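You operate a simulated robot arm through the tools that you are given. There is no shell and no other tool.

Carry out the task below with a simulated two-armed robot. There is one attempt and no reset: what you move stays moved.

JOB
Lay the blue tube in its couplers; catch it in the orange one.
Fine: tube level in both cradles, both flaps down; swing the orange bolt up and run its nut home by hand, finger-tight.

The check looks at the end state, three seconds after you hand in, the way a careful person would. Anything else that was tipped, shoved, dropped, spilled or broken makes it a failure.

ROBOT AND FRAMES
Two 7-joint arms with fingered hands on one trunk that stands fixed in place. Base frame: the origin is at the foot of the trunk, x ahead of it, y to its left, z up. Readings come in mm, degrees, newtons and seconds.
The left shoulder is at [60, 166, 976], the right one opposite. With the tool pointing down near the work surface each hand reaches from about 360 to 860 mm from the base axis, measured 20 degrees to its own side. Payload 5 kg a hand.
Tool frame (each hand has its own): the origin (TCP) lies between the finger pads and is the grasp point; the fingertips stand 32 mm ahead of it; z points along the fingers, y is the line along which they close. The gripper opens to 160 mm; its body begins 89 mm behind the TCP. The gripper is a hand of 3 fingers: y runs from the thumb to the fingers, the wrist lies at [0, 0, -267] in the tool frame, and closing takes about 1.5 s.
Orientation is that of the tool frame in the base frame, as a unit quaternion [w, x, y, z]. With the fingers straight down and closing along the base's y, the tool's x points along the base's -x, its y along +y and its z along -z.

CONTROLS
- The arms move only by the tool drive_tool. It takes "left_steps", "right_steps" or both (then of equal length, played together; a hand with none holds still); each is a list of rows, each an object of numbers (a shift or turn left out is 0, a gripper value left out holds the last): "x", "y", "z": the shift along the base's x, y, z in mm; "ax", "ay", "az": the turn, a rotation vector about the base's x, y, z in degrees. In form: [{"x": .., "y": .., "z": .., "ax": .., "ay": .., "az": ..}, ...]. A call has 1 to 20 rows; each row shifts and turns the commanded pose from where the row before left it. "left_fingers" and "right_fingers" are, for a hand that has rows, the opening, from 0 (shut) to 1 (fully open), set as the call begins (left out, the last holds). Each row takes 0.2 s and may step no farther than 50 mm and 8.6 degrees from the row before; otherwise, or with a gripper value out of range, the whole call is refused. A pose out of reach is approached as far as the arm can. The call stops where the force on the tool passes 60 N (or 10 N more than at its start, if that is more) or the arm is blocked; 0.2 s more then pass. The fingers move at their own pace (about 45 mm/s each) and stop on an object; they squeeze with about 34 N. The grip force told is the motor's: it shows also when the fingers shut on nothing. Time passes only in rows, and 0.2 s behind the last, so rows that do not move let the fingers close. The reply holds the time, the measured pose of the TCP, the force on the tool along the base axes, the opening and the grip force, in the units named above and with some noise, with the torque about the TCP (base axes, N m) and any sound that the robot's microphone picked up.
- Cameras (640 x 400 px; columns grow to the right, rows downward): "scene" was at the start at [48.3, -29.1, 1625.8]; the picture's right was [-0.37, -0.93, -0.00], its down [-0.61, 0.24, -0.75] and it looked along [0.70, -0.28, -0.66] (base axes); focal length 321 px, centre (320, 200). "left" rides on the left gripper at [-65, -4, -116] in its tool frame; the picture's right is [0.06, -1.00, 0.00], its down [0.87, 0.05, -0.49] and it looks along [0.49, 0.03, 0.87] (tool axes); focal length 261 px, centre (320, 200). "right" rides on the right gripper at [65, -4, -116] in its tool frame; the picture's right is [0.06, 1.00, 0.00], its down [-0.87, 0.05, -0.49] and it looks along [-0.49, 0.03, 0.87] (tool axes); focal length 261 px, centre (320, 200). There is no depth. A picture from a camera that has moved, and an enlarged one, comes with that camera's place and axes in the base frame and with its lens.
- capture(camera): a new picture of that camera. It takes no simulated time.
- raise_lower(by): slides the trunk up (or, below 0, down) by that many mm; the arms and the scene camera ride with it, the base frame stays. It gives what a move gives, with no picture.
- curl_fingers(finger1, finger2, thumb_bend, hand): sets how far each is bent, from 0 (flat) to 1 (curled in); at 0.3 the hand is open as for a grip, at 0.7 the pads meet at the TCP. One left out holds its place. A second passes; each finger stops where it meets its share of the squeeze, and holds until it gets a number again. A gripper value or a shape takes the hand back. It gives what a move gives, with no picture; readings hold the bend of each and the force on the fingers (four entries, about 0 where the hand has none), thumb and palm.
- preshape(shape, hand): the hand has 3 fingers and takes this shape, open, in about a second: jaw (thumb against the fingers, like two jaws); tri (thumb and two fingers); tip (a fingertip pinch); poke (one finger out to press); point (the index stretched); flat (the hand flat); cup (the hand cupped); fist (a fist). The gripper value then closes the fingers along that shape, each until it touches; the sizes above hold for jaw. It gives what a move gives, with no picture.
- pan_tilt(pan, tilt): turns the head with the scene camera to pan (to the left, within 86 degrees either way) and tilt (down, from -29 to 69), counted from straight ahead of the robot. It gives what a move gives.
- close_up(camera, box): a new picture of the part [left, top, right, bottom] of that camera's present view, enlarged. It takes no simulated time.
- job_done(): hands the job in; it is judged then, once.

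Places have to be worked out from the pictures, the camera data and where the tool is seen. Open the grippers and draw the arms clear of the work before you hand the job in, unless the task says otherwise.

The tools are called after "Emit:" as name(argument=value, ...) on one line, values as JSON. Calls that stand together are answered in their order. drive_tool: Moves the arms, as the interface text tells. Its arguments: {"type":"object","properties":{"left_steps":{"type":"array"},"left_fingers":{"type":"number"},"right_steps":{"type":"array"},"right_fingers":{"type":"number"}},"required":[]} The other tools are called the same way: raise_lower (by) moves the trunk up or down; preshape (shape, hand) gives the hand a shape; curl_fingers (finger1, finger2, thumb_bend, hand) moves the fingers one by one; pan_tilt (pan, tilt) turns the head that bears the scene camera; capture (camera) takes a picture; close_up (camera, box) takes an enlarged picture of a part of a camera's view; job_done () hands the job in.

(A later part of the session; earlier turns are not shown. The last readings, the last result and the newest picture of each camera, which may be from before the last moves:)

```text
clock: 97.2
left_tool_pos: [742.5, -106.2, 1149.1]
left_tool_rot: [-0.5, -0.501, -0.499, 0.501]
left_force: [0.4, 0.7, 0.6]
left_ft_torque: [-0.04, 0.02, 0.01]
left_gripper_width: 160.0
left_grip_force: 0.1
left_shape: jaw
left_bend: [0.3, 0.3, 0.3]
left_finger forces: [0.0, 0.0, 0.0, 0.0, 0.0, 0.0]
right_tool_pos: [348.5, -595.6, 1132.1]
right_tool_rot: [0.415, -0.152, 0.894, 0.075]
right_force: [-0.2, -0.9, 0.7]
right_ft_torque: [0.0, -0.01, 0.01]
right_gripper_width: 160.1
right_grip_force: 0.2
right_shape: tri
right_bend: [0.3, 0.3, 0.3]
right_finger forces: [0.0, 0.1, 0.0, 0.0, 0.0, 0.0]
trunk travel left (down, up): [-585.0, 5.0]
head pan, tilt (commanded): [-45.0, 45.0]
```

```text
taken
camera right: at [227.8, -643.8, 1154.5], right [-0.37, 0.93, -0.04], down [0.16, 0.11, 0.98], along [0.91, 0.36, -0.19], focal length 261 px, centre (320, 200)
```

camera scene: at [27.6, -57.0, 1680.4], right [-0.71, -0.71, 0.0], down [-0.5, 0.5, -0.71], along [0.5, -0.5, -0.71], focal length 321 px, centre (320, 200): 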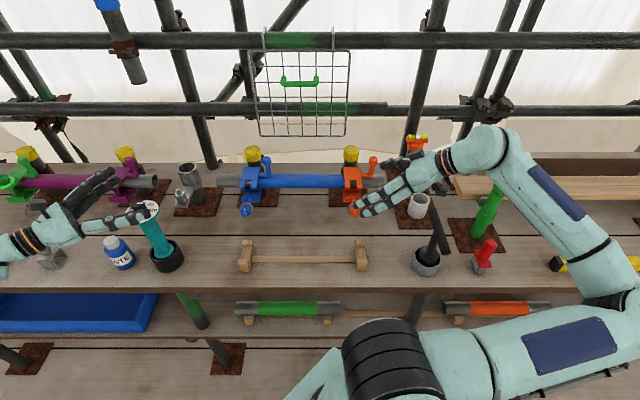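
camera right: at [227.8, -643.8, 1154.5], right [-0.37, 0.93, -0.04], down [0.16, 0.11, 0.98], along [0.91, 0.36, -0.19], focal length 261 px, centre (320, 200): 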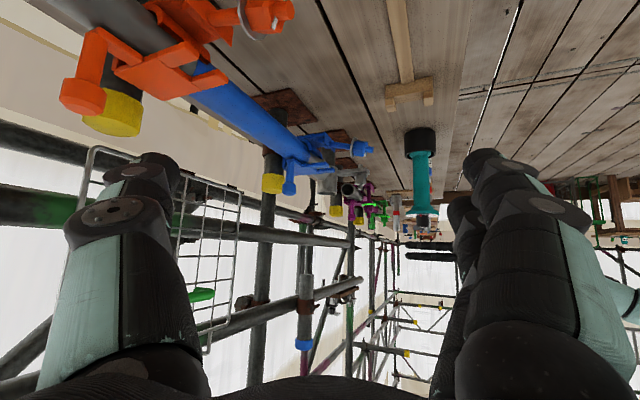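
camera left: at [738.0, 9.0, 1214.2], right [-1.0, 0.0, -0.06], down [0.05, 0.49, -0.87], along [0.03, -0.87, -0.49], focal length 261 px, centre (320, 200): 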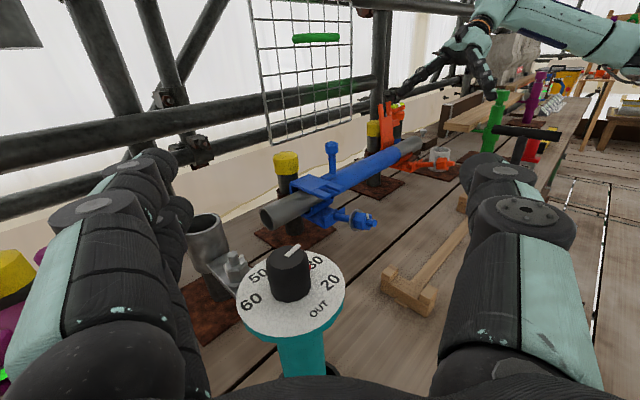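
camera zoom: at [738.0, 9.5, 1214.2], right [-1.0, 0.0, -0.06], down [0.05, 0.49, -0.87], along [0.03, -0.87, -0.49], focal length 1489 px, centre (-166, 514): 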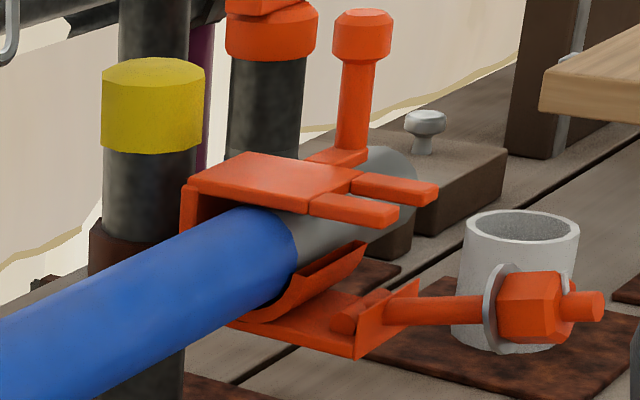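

The geometry is clear: bolt hinge near v≈836, z≈923, nut centre at v≈749, z≈948, fork slot at v 806–852, z≈985. I'll lift the bolt from below with the thumb, approaching from the right under the nut. I set the hand as before, with fingers flat and thumb out.

Emit:
preshape(hand="right", shape="jaw")

Emit:
curl_fingers(hand="right", finger1=0, finger2=0, thumb_bend=0.3)

Emit:
drive_tool(right_steps=[{"x": 7, "y": 7, "z": -30}, {"x": 7, "y": 7, "z": -30}, {"x": 7, "y": 7, "z": -30}, {"z": -30}, {"z": -30}, {"z": -30}, {}])

Emit:
capture(camera="right")

Emit:
close_up(camera="left", box=[360, 100, 500, 240])

Emit:
close_up(camera="scene", box=[320, 150, 440, 270])

```text
clock: 98.1
left_tool_pos: [742.5, -104.5, 1148.8]
left_tool_rot: [0.5, 0.5, 0.5, -0.5]
left_force: [-0.1, 0.5, 0.2]
left_ft_torque: [0.0, 0.02, -0.01]
left_gripper_width: 159.6
left_grip_force: 0.0
left_shape: jaw
left_bend: [0.3, 0.3, 0.3]
left_finger forces: [0.0, 0.1, 0.0, 0.0, 0.1, 0.0]
right_tool_pos: [349.3, -596.1, 1130.0]
right_tool_rot: [0.415, -0.152, 0.894, 0.075]
right_force: [-1.1, 0.6, 0.2]
right_ft_torque: [-0.01, 0.01, 0.01]
right_gripper_width: 159.9
right_grip_force: 0.0
right_shape: jaw
right_bend: [0.3, 0.3, 0.3]
right_finger forces: [0.0, 0.0, 0.0, 0.0, 0.0, 0.1]
trunk travel left (down, up): [-585.0, 5.0]
head pan, tilt (commanded): [-45.0, 45.0]
```

```text
clock: 99.1
left_tool_pos: [743.1, -103.7, 1149.8]
left_tool_rot: [0.5, 0.5, 0.5, -0.5]
left_force: [-1.5, -0.4, 0.3]
left_ft_torque: [0.0, 0.01, 0.01]
left_gripper_width: 159.7
left_grip_force: 0.0
left_shape: jaw
left_bend: [0.3, 0.3, 0.3]
left_finger forces: [0.1, 0.1, 0.0, 0.1, 0.1, 0.0]
right_tool_pos: [348.7, -595.2, 1130.7]
right_tool_rot: [0.415, -0.152, 0.894, 0.076]
right_force: [0.3, 0.2, -0.5]
right_ft_torque: [-0.01, -0.05, 0.03]
right_gripper_width: 204.7
right_grip_force: 0.1
right_shape: fingers
right_bend: [0.0, 0.0, 0.3]
right_finger forces: [0.1, 0.0, 0.0, 0.0, 0.0, 0.1]
trunk travel left (down, up): [-585.0, 5.0]
head pan, tilt (commanded): [-45.0, 45.0]
```

```text
clock: 100.7
left_tool_pos: [742.5, -104.9, 1148.6]
left_tool_rot: [-0.5, -0.5, -0.499, 0.5]
left_force: [0.1, -0.7, 0.1]
left_ft_torque: [0.0, 0.03, -0.01]
left_gripper_width: 160.0
left_grip_force: 0.0
left_shape: jaw
left_bend: [0.3, 0.3, 0.3]
left_finger forces: [0.0, 0.0, 0.0, 0.1, 0.0, 0.0]
right_tool_pos: [369.7, -573.8, 948.1]
right_tool_rot: [0.415, -0.152, 0.894, 0.075]
right_force: [0.7, 0.2, -0.7]
right_ft_torque: [-0.04, 0.02, -0.02]
right_gripper_width: 204.7
right_grip_force: 0.1
right_shape: fingers
right_bend: [0.0, 0.0, 0.3]
right_finger forces: [0.0, 0.0, 0.0, 0.1, 0.0, 0.1]
trunk travel left (down, up): [-585.0, 5.0]
head pan, tilt (commanded): [-45.0, 45.0]
```

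```text
taken
camera right: at [247.9, -621.7, 971.8], right [-0.37, 0.93, -0.04], down [0.16, 0.11, 0.98], along [0.91, 0.36, -0.19], focal length 261 px, centre (320, 200)
```

right: 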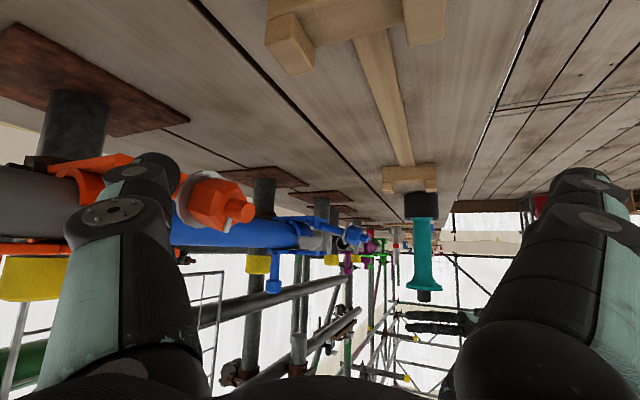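

```text
2.86 times, centred on (430, 170) of left
camera zoom: at [738.0, 9.6, 1214.2], right [-1.0, 0.0, -0.06], down [0.05, 0.49, -0.87], along [0.03, -0.87, -0.49], focal length 745 px, centre (6, 286)
```

zoom: 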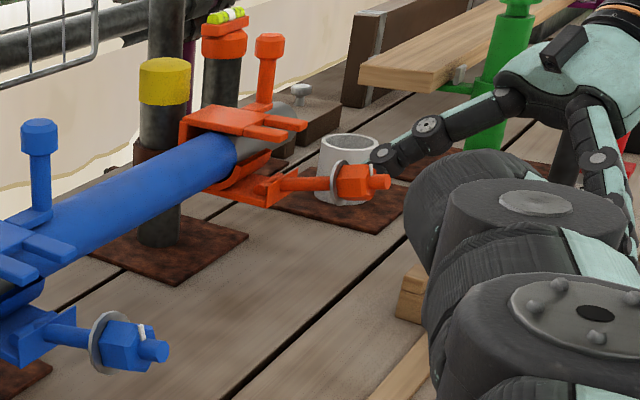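

```text
3.33 times, centred on (380, 210) of scene
camera zoom: at [27.6, -56.8, 1680.4], right [-0.71, -0.71, 0.0], down [-0.5, 0.5, -0.71], along [0.5, -0.5, -0.71], focal length 1071 px, centre (120, 167)
```

zoom: 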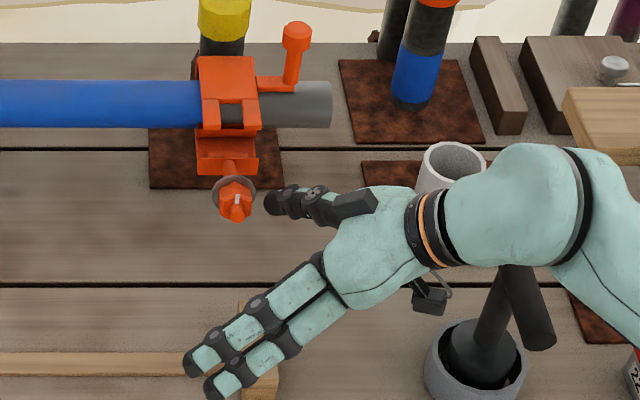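

The T-handled tamper (bar near u≈345, z≈1010) would come close to my wrist if I lowered here. I back toward the robot, shift left away from it, then lower, and only then go forward under the nut.

Emit:
drive_tool(right_steps=[{"x": -18, "y": 18}, {"x": -18, "y": 18}, {"x": 13, "y": 13}, {"x": 13, "y": 13}, {"x": 13, "y": 13}, {"z": -17}, {"z": -17}, {"z": -16}, {}])

Emit:
capture(camera="scene")

Emit:
close_up(camera="scene", box=[320, 150, 440, 270])

Emit:
close_up(camera="left", box=[360, 100, 500, 240])

Emit:
capture(camera="right")

```text
clock: 102.7
left_tool_pos: [741.8, -105.3, 1148.9]
left_tool_rot: [-0.5, -0.5, -0.499, 0.5]
left_force: [0.3, 0.0, -0.3]
left_ft_torque: [-0.02, 0.01, -0.02]
left_gripper_width: 159.7
left_grip_force: 0.1
left_shape: jaw
left_bend: [0.3, 0.3, 0.3]
left_finger forces: [0.1, 0.0, 0.0, 0.1, 0.0, 0.0]
right_tool_pos: [371.0, -497.5, 899.1]
right_tool_rot: [0.415, -0.152, 0.894, 0.075]
right_force: [-0.3, 0.1, 0.5]
right_ft_torque: [-0.02, -0.02, 0.01]
right_gripper_width: 204.7
right_grip_force: 0.1
right_shape: fingers
right_bend: [0.0, 0.0, 0.3]
right_finger forces: [0.1, 0.0, 0.1, 0.0, 0.1, 0.0]
trunk travel left (down, up): [-585.0, 5.0]
head pan, tilt (commanded): [-45.0, 45.0]
```

```text
taken
camera scene: at [27.6, -56.9, 1680.4], right [-0.71, -0.71, 0.0], down [-0.5, 0.5, -0.71], along [0.5, -0.5, -0.71], focal length 321 px, centre (320, 200)
```

scene: 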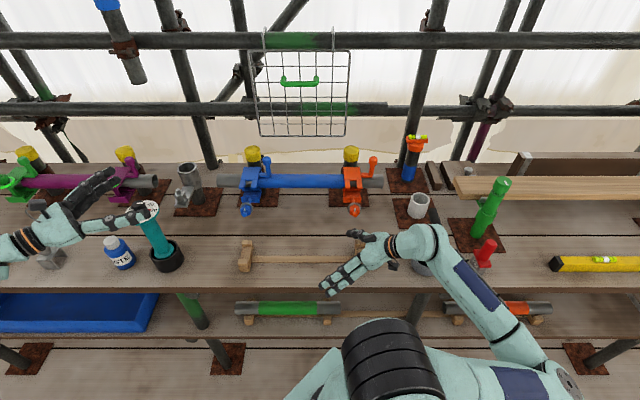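

```text
3.33 times, centred on (380, 210) of scene
camera zoom: at [27.6, -56.9, 1680.4], right [-0.71, -0.71, 0.0], down [-0.5, 0.5, -0.71], along [0.5, -0.5, -0.71], focal length 1071 px, centre (120, 167)
```

zoom: 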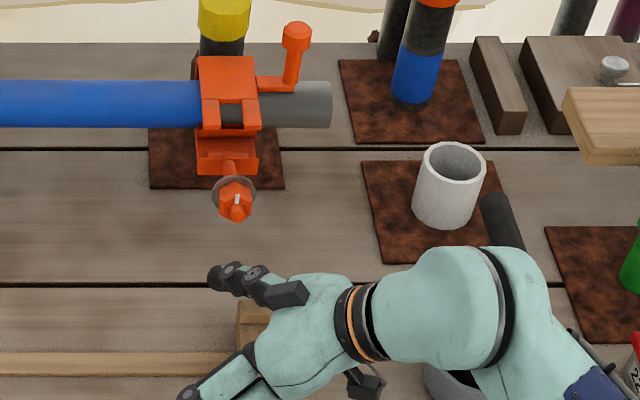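

```text
2.86 times, centred on (430, 170) of left
camera zoom: at [738.0, 9.6, 1214.3], right [-1.0, 0.0, -0.06], down [0.05, 0.49, -0.87], along [0.03, -0.87, -0.49], focal length 745 px, centre (6, 286)
```

zoom: 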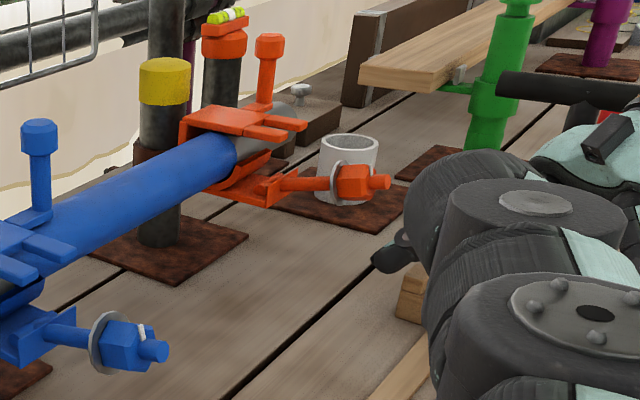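

```text
taken
camera right: at [249.4, -546.6, 922.5], right [-0.37, 0.93, -0.04], down [0.16, 0.11, 0.98], along [0.91, 0.36, -0.19], focal length 261 px, centre (320, 200)
```

right: 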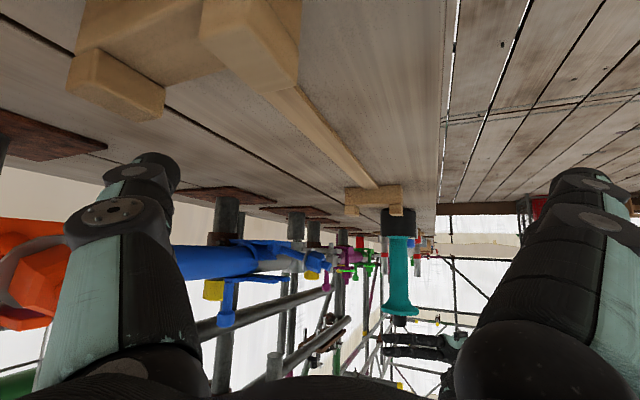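

Now the hand is low and in front of the bolt end. To keep the forearm well away from the tamper I yaw the hand 20° back toward forward-pointing, then advance so the thumb goes under the nut.

Emit:
drive_tool(right_steps=[{"az": -6.7}, {"az": -6.7}, {"az": -6.7}, {"x": 14.1, "y": -7.9, "z": -3}, {"x": 14.1, "y": -7.9, "z": -3}, {"x": 14.1, "y": -7.9}, {"x": 14.1, "y": -7.9}, {}])

Emit:
close_up(camera="scene", box=[320, 150, 440, 270])

Emit:
close_up(camera="left", box=[360, 100, 500, 240])

Emit:
capture(camera="right")

```text
clock: 104.5
left_tool_pos: [740.9, -104.8, 1148.1]
left_tool_rot: [0.5, 0.5, 0.5, -0.5]
left_force: [-0.3, 0.6, -0.2]
left_ft_torque: [-0.04, 0.01, 0.01]
left_gripper_width: 159.9
left_grip_force: 0.1
left_shape: jaw
left_bend: [0.3, 0.3, 0.3]
left_finger forces: [0.0, 0.1, 0.0, 0.0, 0.0, 0.2]
right_tool_pos: [436.5, -532.9, 897.5]
right_tool_rot: [0.422, 0.007, 0.907, 0.002]
right_force: [0.2, -0.2, -0.2]
right_ft_torque: [0.02, 0.0, 0.01]
right_gripper_width: 204.7
right_grip_force: 0.1
right_shape: fingers
right_bend: [0.0, 0.0, 0.3]
right_finger forces: [0.0, 0.0, 0.1, 0.0, 0.0, 0.1]
right hand out of reach, approached as far as the arm can: row 2, 3
trunk travel left (down, up): [-585.0, 5.0]
head pan, tilt (commanded): [-45.0, 45.0]
```

```text
3.33 times, centred on (380, 210) of scene
camera zoom: at [27.5, -56.9, 1680.4], right [-0.71, -0.71, 0.0], down [-0.5, 0.5, -0.71], along [0.5, -0.5, -0.71], focal length 1071 px, centre (120, 167)
```

zoom: 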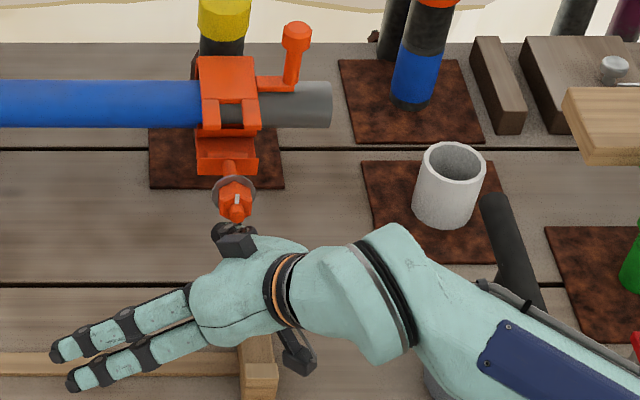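

```text
2.86 times, centred on (430, 170) of left
camera zoom: at [738.0, 9.5, 1214.3], right [-1.0, 0.0, -0.06], down [0.05, 0.49, -0.87], along [0.03, -0.87, -0.49], focal length 745 px, centre (6, 286)
```

zoom: 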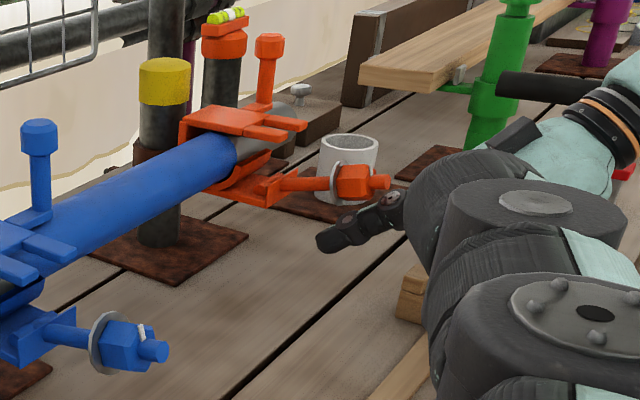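

```text
taken
camera right: at [306.2, -536.9, 921.5], right [-0.03, 1.0, -0.04], down [0.18, 0.04, 0.98], along [0.98, 0.02, -0.19], focal length 261 px, centre (320, 200)
```

right: 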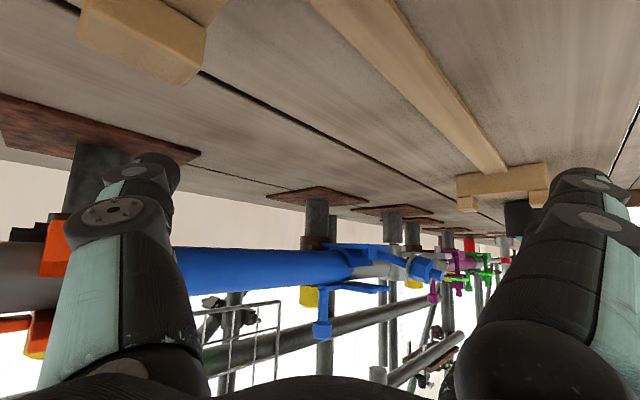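

The thumb is now under the orange nut. I go 8 mm further forward and start lifting gently.

Emit:
drive_tool(right_steps=[{"x": 5.6, "y": -5.6}, {"z": 6}, {"z": 6}, {"z": 6}, {"z": 6}, {}])

Emit:
close_up(camera="scene", box=[320, 150, 440, 270])

Emit:
close_up(camera="left", box=[360, 100, 460, 220])

```text
clock: 105.9
left_tool_pos: [743.3, -105.0, 1148.9]
left_tool_rot: [0.5, 0.5, 0.5, -0.5]
left_force: [0.3, -0.3, -0.2]
left_ft_torque: [-0.02, 0.01, 0.03]
left_gripper_width: 159.5
left_grip_force: 0.0
left_shape: jaw
left_bend: [0.3, 0.3, 0.3]
left_finger forces: [0.1, 0.0, 0.2, 0.1, 0.0, 0.0]
right_tool_pos: [443.0, -537.5, 920.1]
right_tool_rot: [0.421, 0.006, 0.907, 0.002]
right_force: [-0.2, -0.7, -1.1]
right_ft_torque: [0.1, -0.01, -0.01]
right_gripper_width: 204.8
right_grip_force: 0.6
right_shape: fingers
right_bend: [0.0, 0.0, 0.3]
right_finger forces: [0.0, 0.1, 0.0, 0.1, 0.9, 0.1]
trunk travel left (down, up): [-585.0, 5.0]
head pan, tilt (commanded): [-45.0, 45.0]
```

```text
3.33 times, centred on (380, 210) of scene
camera zoom: at [27.6, -57.1, 1680.4], right [-0.71, -0.71, 0.0], down [-0.5, 0.5, -0.71], along [0.5, -0.5, -0.71], focal length 1071 px, centre (120, 167)
```

zoom: 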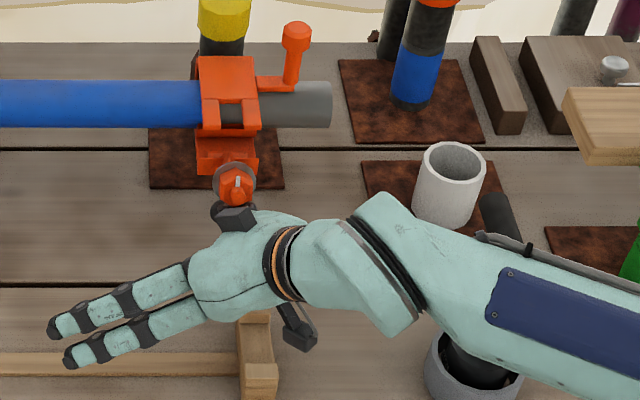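

```text
3.33 times, centred on (410, 160) of left
camera zoom: at [738.1, 9.4, 1214.2], right [-1.0, 0.0, -0.06], down [0.05, 0.49, -0.87], along [0.03, -0.87, -0.49], focal length 869 px, centre (20, 333)
```

zoom: 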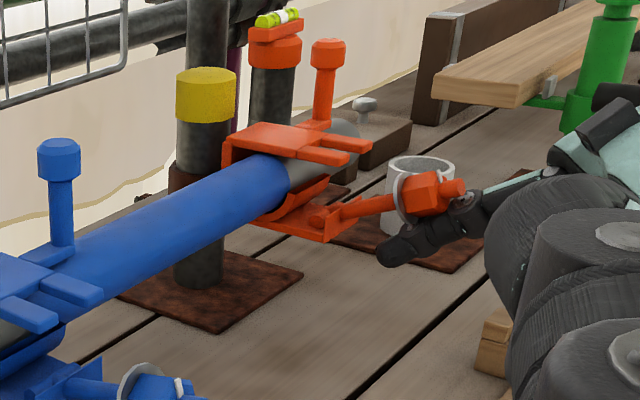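

The bolt swings up easily (1 N). I continue the thumb along the bolt's arc, up and forward.

Emit:
drive_tool(right_steps=[{"x": 4.6, "y": -4.6, "z": 9}, {"x": 4.6, "y": -4.6, "z": 9}, {"x": 6, "y": -6, "z": 7.5}, {"x": 6, "y": -6, "z": 7.5}, {}])

Emit:
close_up(camera="scene", box=[320, 150, 440, 270])

Emit:
close_up(camera="left", box=[360, 100, 460, 220])

```text
clock: 107.1
left_tool_pos: [742.4, -104.6, 1149.0]
left_tool_rot: [0.5, 0.499, 0.501, -0.499]
left_force: [-0.2, 0.6, 0.9]
left_ft_torque: [-0.01, 0.0, 0.03]
left_gripper_width: 160.1
left_grip_force: 0.1
left_shape: jaw
left_bend: [0.3, 0.3, 0.3]
left_finger forces: [0.0, 0.1, 0.1, 0.1, 0.0, 0.1]
right_tool_pos: [465.2, -559.6, 955.2]
right_tool_rot: [0.422, 0.006, 0.906, 0.001]
right_force: [-0.9, 0.9, -1.1]
right_ft_torque: [0.03, 0.02, 0.02]
right_gripper_width: 204.4
right_grip_force: 0.7
right_shape: fingers
right_bend: [0.0, 0.0, 0.3]
right_finger forces: [0.1, 0.1, 0.1, 0.1, 0.4, 0.0]
trunk travel left (down, up): [-585.0, 5.0]
head pan, tilt (commanded): [-45.0, 45.0]
```

```text
3.33 times, centred on (380, 210) of scene
camera zoom: at [27.6, -57.0, 1680.4], right [-0.71, -0.71, 0.0], down [-0.5, 0.5, -0.71], along [0.5, -0.5, -0.71], focal length 1071 px, centre (120, 167)
```

zoom: 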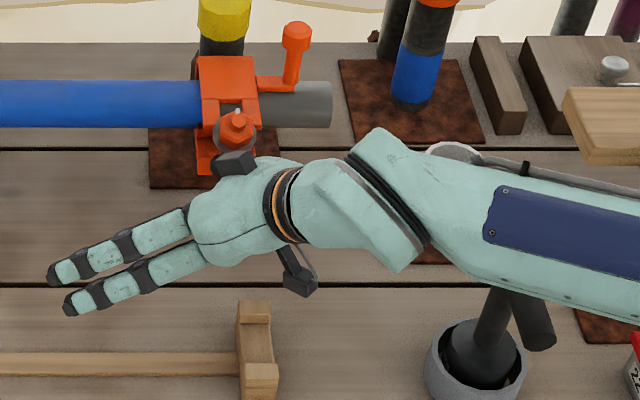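

```text
3.33 times, centred on (410, 160) of left
camera zoom: at [738.0, 9.5, 1214.2], right [-1.0, 0.0, -0.06], down [0.05, 0.49, -0.87], along [0.03, -0.87, -0.49], focal length 869 px, centre (20, 333)
```

zoom: 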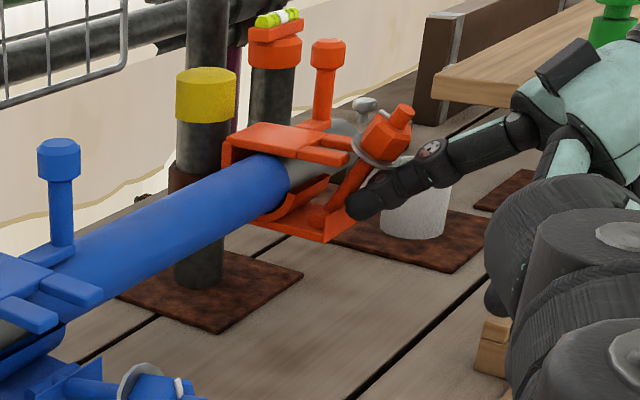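

The bolt is at about 60° and entering the fork. I keep pushing forward.

Emit:
drive_tool(right_steps=[{"x": 5.5, "y": -5.5, "z": 4}, {"x": 5.5, "y": -5.5, "z": 3}, {"x": 5.5, "y": -5.5, "z": 2}, {}])

Emit:
close_up(camera="scene", box=[330, 150, 410, 230])

Emit:
close_up(camera="left", box=[370, 90, 450, 190])

```text
clock: 108.1
left_tool_pos: [741.7, -105.0, 1148.3]
left_tool_rot: [0.5, 0.5, 0.5, -0.5]
left_force: [1.0, 0.1, -0.6]
left_ft_torque: [-0.02, -0.01, -0.01]
left_gripper_width: 159.7
left_grip_force: 0.1
left_shape: jaw
left_bend: [0.3, 0.3, 0.3]
left_finger forces: [0.0, 0.0, 0.0, 0.0, 0.0, 0.0]
right_tool_pos: [482.1, -575.1, 963.4]
right_tool_rot: [0.422, 0.006, 0.906, 0.001]
right_force: [-0.9, 6.4, 0.5]
right_ft_torque: [0.09, 0.02, -0.02]
right_gripper_width: 199.4
right_grip_force: 2.7
right_shape: fingers
right_bend: [0.0, 0.0, 0.31]
right_finger forces: [0.0, 0.0, 0.0, 0.0, 6.0, 0.0]
trunk travel left (down, up): [-585.0, 5.0]
head pan, tilt (commanded): [-45.0, 45.0]
```

```text
5.00 times, centred on (370, 190) of scene
camera zoom: at [27.5, -56.3, 1680.5], right [-0.71, -0.71, 0.0], down [-0.5, 0.5, -0.71], along [0.5, -0.5, -0.71], focal length 1606 px, centre (70, 250)
```

zoom: 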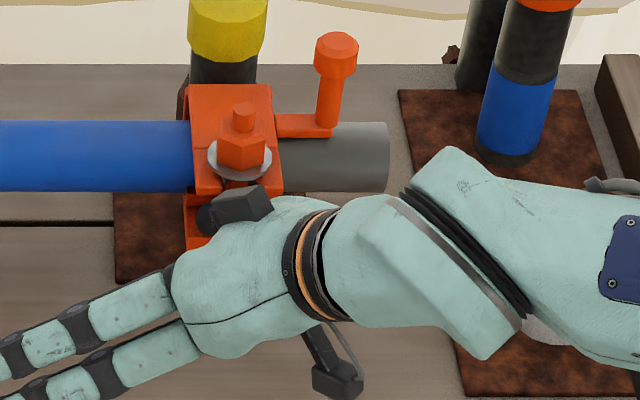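

```text
4.00 times, centred on (410, 140) of left
camera zoom: at [737.9, 9.9, 1214.3], right [-1.0, 0.0, -0.06], down [0.05, 0.49, -0.87], along [0.03, -0.87, -0.49], focal length 1043 px, centre (-40, 440)
```

zoom: 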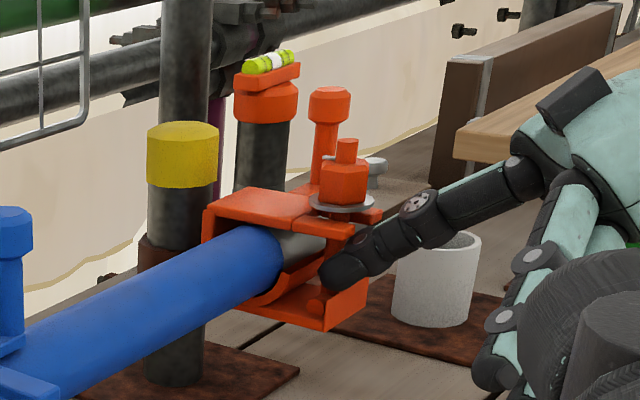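

The bolt stands upright in the fork with nut and washer above it. I ease the thumb back slightly to see whether it stays up by itself.

Emit:
drive_tool(right_steps=[{"x": -4, "y": 4}, {"x": -4, "y": 4}, {}])

Emit:
close_up(camera="scene", box=[330, 150, 410, 230])

Emit:
close_up(camera="left", box=[370, 90, 450, 190])

```text
clock: 108.9
left_tool_pos: [743.0, -105.0, 1148.1]
left_tool_rot: [0.5, 0.5, 0.499, -0.5]
left_force: [-0.2, -0.9, 0.0]
left_ft_torque: [0.01, 0.01, -0.04]
left_gripper_width: 159.9
left_grip_force: 0.0
left_shape: jaw
left_bend: [0.3, 0.3, 0.3]
left_finger forces: [0.0, 0.1, 0.0, 0.1, 0.1, 0.0]
right_tool_pos: [473.7, -567.3, 961.7]
right_tool_rot: [0.422, 0.006, 0.907, 0.002]
right_force: [-0.1, -0.5, -0.2]
right_ft_torque: [0.01, -0.02, 0.0]
right_gripper_width: 204.3
right_grip_force: 0.0
right_shape: fingers
right_bend: [0.0, 0.0, 0.3]
right_finger forces: [0.0, 0.1, 0.0, 0.0, 0.0, 0.1]
trunk travel left (down, up): [-585.0, 5.0]
head pan, tilt (commanded): [-45.0, 45.0]
```

```text
5.00 times, centred on (370, 190) of scene
camera zoom: at [27.6, -57.0, 1680.4], right [-0.71, -0.71, 0.0], down [-0.5, 0.5, -0.71], along [0.5, -0.5, -0.71], focal length 1606 px, centre (70, 250)
```

zoom: 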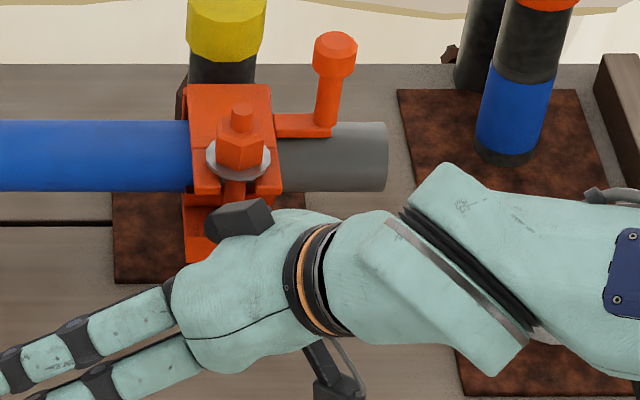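

```text
4.00 times, centred on (410, 140) of left
camera zoom: at [738.0, 9.7, 1214.2], right [-1.0, 0.0, -0.06], down [0.05, 0.49, -0.87], along [0.03, -0.87, -0.49], focal length 1043 px, centre (-40, 440)
```

zoom: 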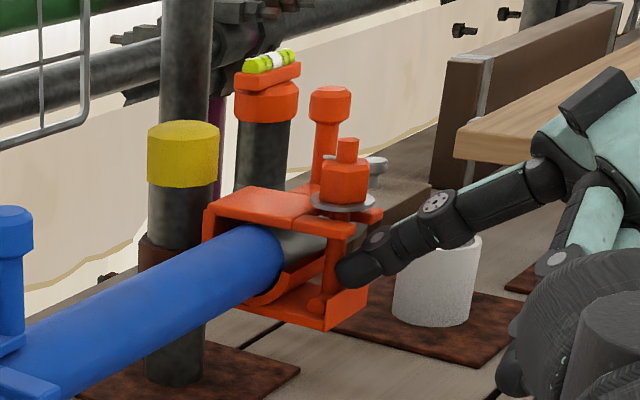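

The bolt stays upright without contact. I retreat the thumb fully and check again.

Emit:
drive_tool(right_steps=[{"x": -8, "y": 8}, {"x": -10, "y": 10}, {"x": -18, "y": 18}, {"x": -18, "y": 18}, {"z": 40}, {"z": 40}, {}])

Emit:
close_up(camera="scene", box=[330, 150, 390, 230])

Emit:
close_up(camera="left", box=[370, 90, 430, 170])

```text
clock: 110.5
left_tool_pos: [743.3, -103.7, 1148.1]
left_tool_rot: [-0.5, -0.5, -0.5, 0.501]
left_force: [-0.1, 0.0, 0.5]
left_ft_torque: [-0.05, 0.01, -0.02]
left_gripper_width: 160.2
left_grip_force: 0.1
left_shape: jaw
left_bend: [0.3, 0.3, 0.3]
left_finger forces: [0.1, 0.1, 0.0, 0.1, 0.0, 0.0]
right_tool_pos: [419.8, -513.3, 1043.8]
right_tool_rot: [0.421, 0.006, 0.907, 0.001]
right_force: [-0.7, 0.0, 0.8]
right_ft_torque: [-0.03, 0.02, -0.01]
right_gripper_width: 204.9
right_grip_force: 0.1
right_shape: fingers
right_bend: [0.0, 0.0, 0.3]
right_finger forces: [0.0, 0.1, 0.0, 0.1, 0.0, 0.0]
trunk travel left (down, up): [-585.0, 5.0]
head pan, tilt (commanded): [-45.0, 45.0]
```

```text
5.00 times, centred on (360, 190) of scene
camera zoom: at [28.3, -55.7, 1680.5], right [-0.71, -0.71, 0.0], down [-0.5, 0.5, -0.71], along [0.5, -0.5, -0.71], focal length 1606 px, centre (120, 250)
```

zoom: 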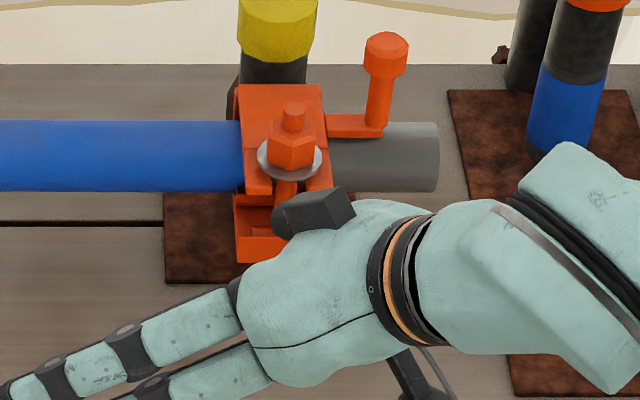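

```text
5.00 times, centred on (400, 130) of left
camera zoom: at [738.7, 10.4, 1213.7], right [-1.0, 0.0, -0.06], down [0.05, 0.49, -0.87], along [0.03, -0.87, -0.49], focal length 1303 px, centre (-80, 550)
```

zoom: 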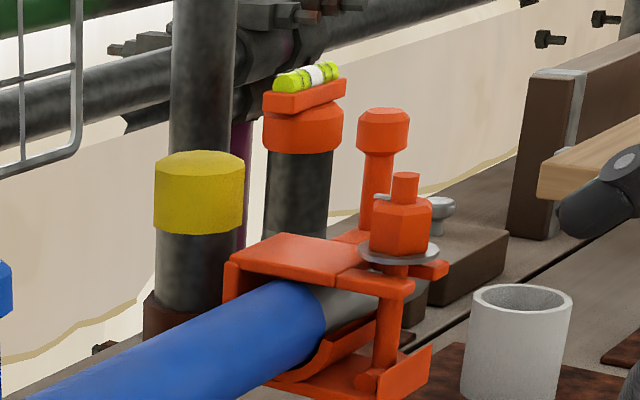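

The bolt stands vertical in the fork, nut centre near u≈128, v≈827, z≈1008, with a small gap under the washer. Now I restore the jaw hand, pitch it to point straight down and bring it above the nut.

Emit:
preshape(hand="right", shape="jaw")

Emit:
drive_tool(right_steps=[{"z": 25, "ay": 8.33}, {"z": 25, "ay": 8.33}, {"z": 25, "ay": 8.33}, {"z": 20, "ay": 8.33}, {"z": 15, "ay": 8.33}, {"ay": 8.33}, {"x": 18.9, "y": -40.5}, {"x": 18.9, "y": -40.5}, {"x": 18.9, "y": -40.5}, {"x": 18.9, "y": -40.5}, {}], right_fingers=0.3)

Emit:
capture(camera="right")

Emit:
capture(camera="scene")

Emit:
close_up(camera="left", box=[340, 20, 460, 180])

```text
clock: 111.4
left_tool_pos: [743.3, -104.6, 1149.2]
left_tool_rot: [-0.5, -0.5, -0.5, 0.5]
left_force: [-0.3, 0.2, -0.5]
left_ft_torque: [-0.01, 0.0, -0.02]
left_gripper_width: 159.9
left_grip_force: 0.0
left_shape: jaw
left_bend: [0.3, 0.3, 0.3]
left_finger forces: [0.1, 0.0, 0.1, 0.1, 0.0, 0.1]
right_tool_pos: [420.0, -513.9, 1041.3]
right_tool_rot: [0.422, 0.006, 0.906, 0.002]
right_force: [0.0, -0.3, 0.1]
right_ft_torque: [0.0, -0.01, -0.04]
right_gripper_width: 159.6
right_grip_force: 0.0
right_shape: jaw
right_bend: [0.3, 0.3, 0.3]
right_finger forces: [0.0, 0.0, 0.0, 0.0, 0.0, 0.0]
trunk travel left (down, up): [-585.0, 5.0]
head pan, tilt (commanded): [-45.0, 45.0]
```

```text
clock: 113.8
left_tool_pos: [741.0, -104.0, 1150.2]
left_tool_rot: [0.5, 0.5, 0.5, -0.5]
left_force: [-0.4, 0.5, -0.7]
left_ft_torque: [-0.02, -0.01, 0.03]
left_gripper_width: 160.0
left_grip_force: 0.1
left_shape: jaw
left_bend: [0.3, 0.3, 0.3]
left_finger forces: [0.1, 0.0, 0.0, 0.1, 0.0, 0.0]
right_tool_pos: [494.3, -674.1, 1152.3]
right_tool_rot: [0.0, 0.007, 1.0, -0.002]
right_force: [0.6, 0.0, -0.6]
right_ft_torque: [-0.01, -0.06, 0.02]
right_gripper_width: 48.5
right_grip_force: 0.0
right_shape: jaw
right_bend: [0.73, 0.73, 0.7]
right_finger forces: [0.0, 0.0, 0.0, 0.0, 0.1, 0.0]
trunk travel left (down, up): [-585.0, 5.0]
head pan, tilt (commanded): [-45.0, 45.0]
```

```text
taken
camera right: at [429.3, -678.0, 1268.0], right [-0.05, 1.0, 0.0], down [0.87, 0.05, 0.49], along [0.49, 0.02, -0.87], focal length 261 px, centre (320, 200)
```

right: 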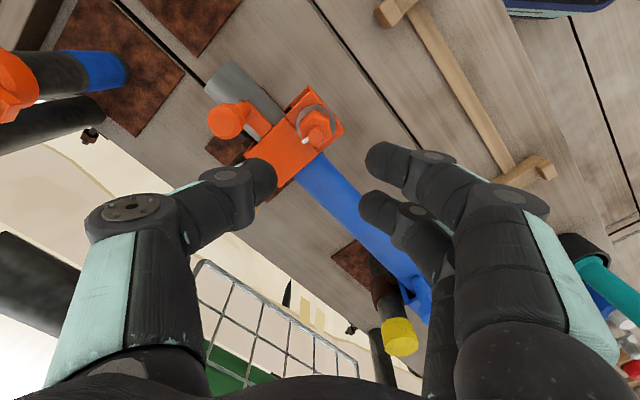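

```text
taken
camera scene: at [26.9, -56.4, 1680.5], right [-0.71, -0.71, 0.0], down [-0.5, 0.5, -0.71], along [0.5, -0.5, -0.71], focal length 321 px, centre (320, 200)
```

scene: 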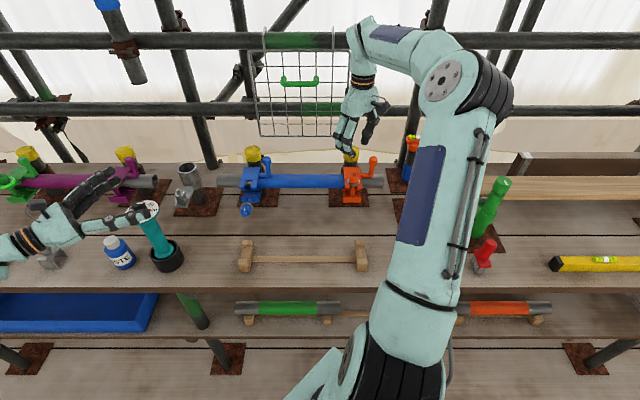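

```text
2.50 times, centred on (400, 100) of left
camera zoom: at [737.6, 10.1, 1214.6], right [-1.0, 0.0, -0.06], down [0.05, 0.49, -0.87], along [0.03, -0.87, -0.49], focal length 652 px, centre (120, 450)
```

zoom: 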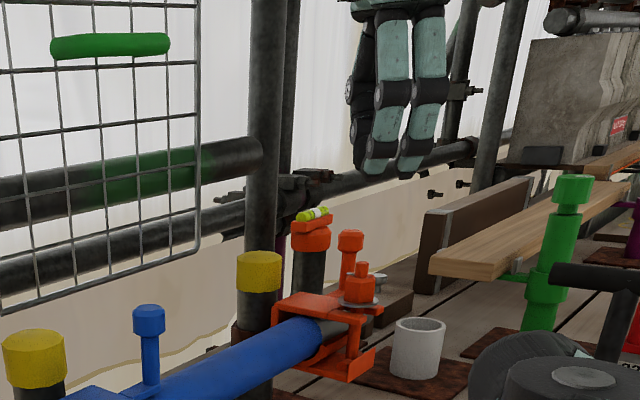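

The hand is above the nut, pointing down. I zoom the right camera on the nut to fix the bolt axis precisely.

Emit:
close_up(camera="right", box=[260, 70, 380, 190])

```text
3.33 times, centred on (320, 130) of right
camera zoom: at [429.3, -678.0, 1268.0], right [-0.05, 1.0, 0.0], down [0.87, 0.05, 0.49], along [0.49, 0.02, -0.87], focal length 869 px, centre (320, 433)
```

zoom: 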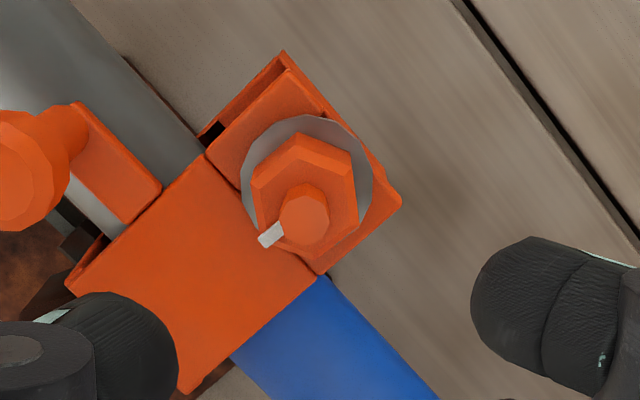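

From above, the bolt axis is at base ≈(493, −680.5) and the hex flats face my closing direction (base Y). I centre and descend with the jaw at about 48 mm, stopping with the fingertips around the nut's upper half.

Emit:
drive_tool(right_steps=[{"x": -1.3, "y": -6.4}, {"z": -25}, {"z": -25}, {"z": -25}, {"z": -20}, {"z": -10}, {}])

Emit:
capture(camera="right")

Emit:
close_up(camera="left", box=[370, 60, 450, 160])

Emit:
close_up(camera="scene", box=[330, 130, 400, 220])

```text
clock: 115.4
left_tool_pos: [742.3, -105.7, 1148.5]
left_tool_rot: [-0.499, -0.501, -0.499, 0.501]
left_force: [1.6, -0.9, -0.6]
left_ft_torque: [0.01, -0.02, 0.03]
left_gripper_width: 159.9
left_grip_force: 0.1
left_shape: jaw
left_bend: [0.3, 0.3, 0.3]
left_finger forces: [0.0, 0.0, 0.0, 0.0, 0.0, 0.0]
right_tool_pos: [493.2, -682.8, 1049.1]
right_tool_rot: [-0.001, 0.006, 1.0, 0.0]
right_force: [0.0, -0.3, 0.3]
right_ft_torque: [0.03, 0.0, -0.03]
right_gripper_width: 48.1
right_grip_force: 0.1
right_shape: jaw
right_bend: [0.73, 0.73, 0.7]
right_finger forces: [0.0, 0.0, 0.1, 0.0, 0.1, 0.0]
trunk travel left (down, up): [-585.0, 5.0]
head pan, tilt (commanded): [-45.0, 45.0]
```

```text
taken
camera right: at [428.7, -685.9, 1163.3], right [-0.05, 1.0, 0.0], down [0.87, 0.04, 0.49], along [0.49, 0.02, -0.87], focal length 261 px, centre (320, 200)
```

right: 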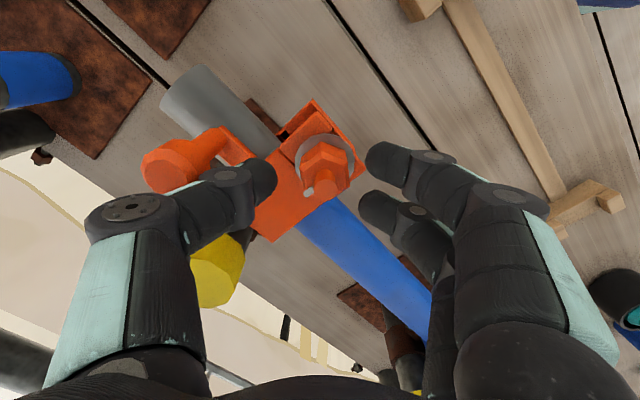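

```text
4.00 times, centred on (410, 110) of left
camera zoom: at [738.1, 9.5, 1214.2], right [-1.0, 0.0, -0.06], down [0.05, 0.49, -0.87], along [0.03, -0.87, -0.49], focal length 1043 px, centre (-40, 560)
```

zoom: 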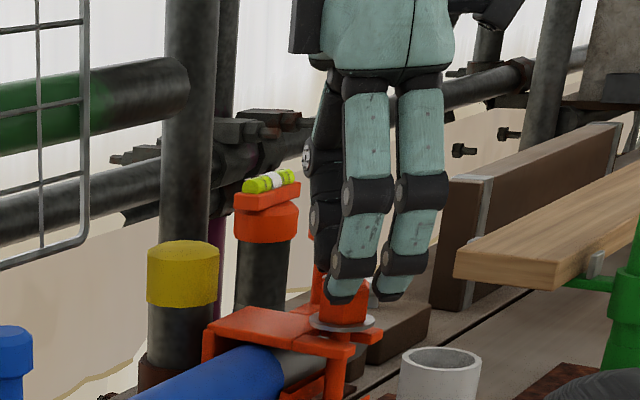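

```text
4.44 times, centred on (365, 175) of scene
camera zoom: at [27.7, -56.9, 1680.4], right [-0.71, -0.71, 0.0], down [-0.5, 0.5, -0.71], along [0.5, -0.5, -0.71], focal length 1428 px, centre (120, 311)
```

zoom: 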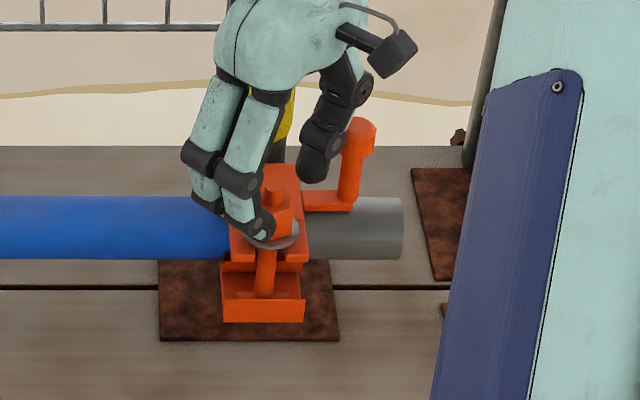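

I zoom in again to check the centring of the nut between thumb and fingers before the last part of the descent.

Emit:
close_up(camera="right", box=[240, 90, 420, 250])

Emit:
close_up(camera="scene", box=[340, 145, 390, 205])

```text
2.50 times, centred on (330, 170) of right
camera zoom: at [428.7, -685.9, 1163.3], right [-0.05, 1.0, 0.0], down [0.87, 0.04, 0.49], along [0.49, 0.02, -0.87], focal length 652 px, centre (295, 275)
```

zoom: 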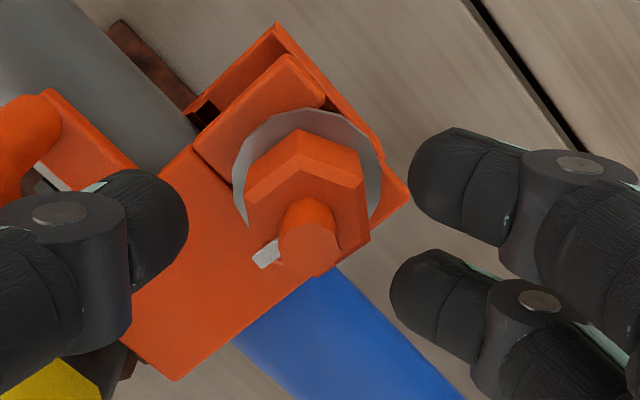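

```text
6.67 times, centred on (365, 175) of scene
camera zoom: at [27.7, -56.9, 1680.4], right [-0.71, -0.71, 0.0], down [-0.5, 0.5, -0.71], along [0.5, -0.5, -0.71], focal length 2141 px, centre (20, 367)
```

zoom: 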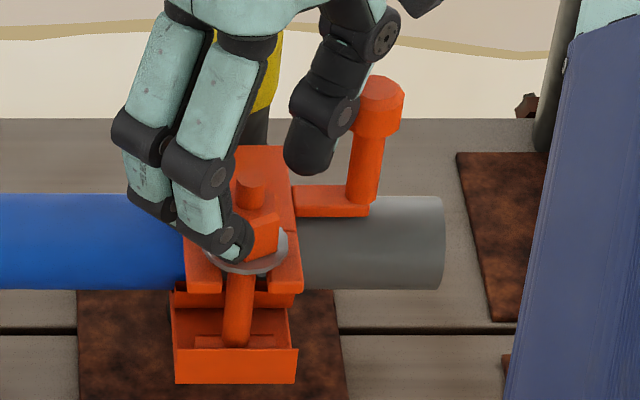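

The centring is good to about 2.5 mm, and the fingertips are already around the nut. I nudge +2.5 mm in Y, lower 4 mm, and close on the nut.

Emit:
drive_tool(right_steps=[{"y": 2.5, "z": -4}, {}])

Emit:
drive_tool(right_steps=[{}, {}, {}, {}, {}, {}], right_fingers=0)

Emit:
close_up(camera="right", box=[240, 90, 420, 250])

Emit:
close_up(camera="scene", box=[340, 145, 390, 205])

Emit:
close_up(camera="left", box=[370, 90, 430, 160])

```text
clock: 116.0
left_tool_pos: [742.8, -105.2, 1147.7]
left_tool_rot: [0.5, 0.5, 0.5, -0.5]
left_force: [-0.3, -0.8, -0.2]
left_ft_torque: [0.01, 0.02, -0.04]
left_gripper_width: 159.9
left_grip_force: 0.0
left_shape: jaw
left_bend: [0.3, 0.3, 0.3]
left_finger forces: [0.0, 0.0, 0.0, 0.1, 0.0, 0.0]
right_tool_pos: [493.5, -679.5, 1044.9]
right_tool_rot: [-0.001, 0.006, 1.0, -0.002]
right_force: [-0.4, -0.2, 0.5]
right_ft_torque: [-0.04, 0.02, -0.02]
right_gripper_width: 48.5
right_grip_force: 0.0
right_shape: jaw
right_bend: [0.73, 0.73, 0.7]
right_finger forces: [0.0, 0.0, 0.0, 0.0, 0.1, 0.1]
trunk travel left (down, up): [-585.0, 5.0]
head pan, tilt (commanded): [-45.0, 45.0]
```

```text
clock: 117.4
left_tool_pos: [742.5, -105.0, 1149.4]
left_tool_rot: [-0.5, -0.5, -0.499, 0.5]
left_force: [0.2, -1.2, -1.0]
left_ft_torque: [-0.01, 0.02, 0.02]
left_gripper_width: 160.0
left_grip_force: 0.0
left_shape: jaw
left_bend: [0.3, 0.3, 0.3]
left_finger forces: [0.1, 0.1, 0.1, 0.0, 0.1, 0.0]
right_tool_pos: [493.2, -679.9, 1044.0]
right_tool_rot: [-0.001, 0.006, 1.0, 0.0]
right_force: [-0.3, 3.3, -0.1]
right_ft_torque: [0.55, 0.01, 0.01]
right_gripper_width: 10.9
right_grip_force: 34.2
right_shape: jaw
right_bend: [0.71, 0.71, 0.71]
right_finger forces: [15.5, 15.8, 0.0, 0.0, 28.1, 0.0]
trunk travel left (down, up): [-585.0, 5.0]
head pan, tilt (commanded): [-45.0, 45.0]
```

```text
2.50 times, centred on (330, 170) of right
camera zoom: at [429.0, -683.4, 1159.6], right [-0.05, 1.0, 0.0], down [0.87, 0.04, 0.49], along [0.49, 0.02, -0.87], focal length 652 px, centre (295, 275)
```

zoom: 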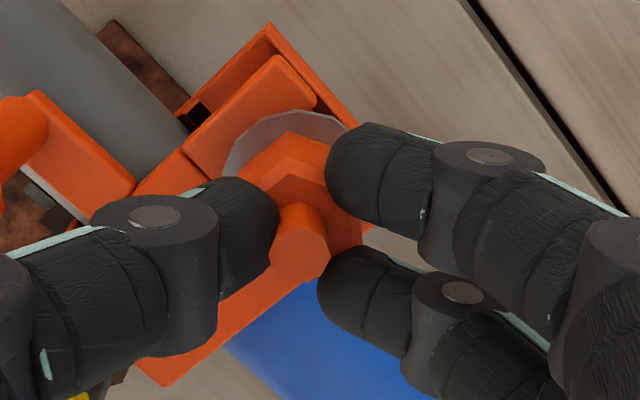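

```text
6.67 times, centred on (365, 175) of scene
camera zoom: at [27.4, -56.5, 1680.4], right [-0.71, -0.71, 0.0], down [-0.5, 0.5, -0.71], along [0.5, -0.5, -0.71], focal length 2141 px, centre (20, 367)
```

zoom: 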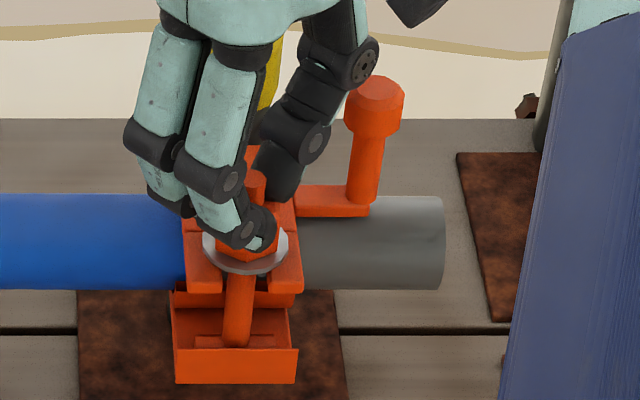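

```text
5.71 times, centred on (400, 125) of left
camera zoom: at [737.9, 9.8, 1214.3], right [-1.0, 0.0, -0.06], down [0.05, 0.49, -0.87], along [0.03, -0.87, -0.49], focal length 1489 px, centre (-137, 629)
```

zoom: 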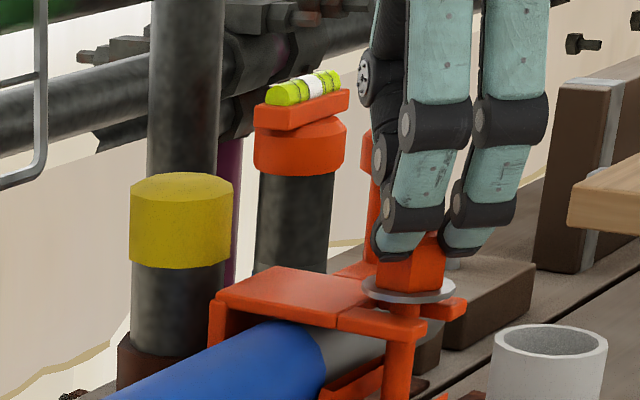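

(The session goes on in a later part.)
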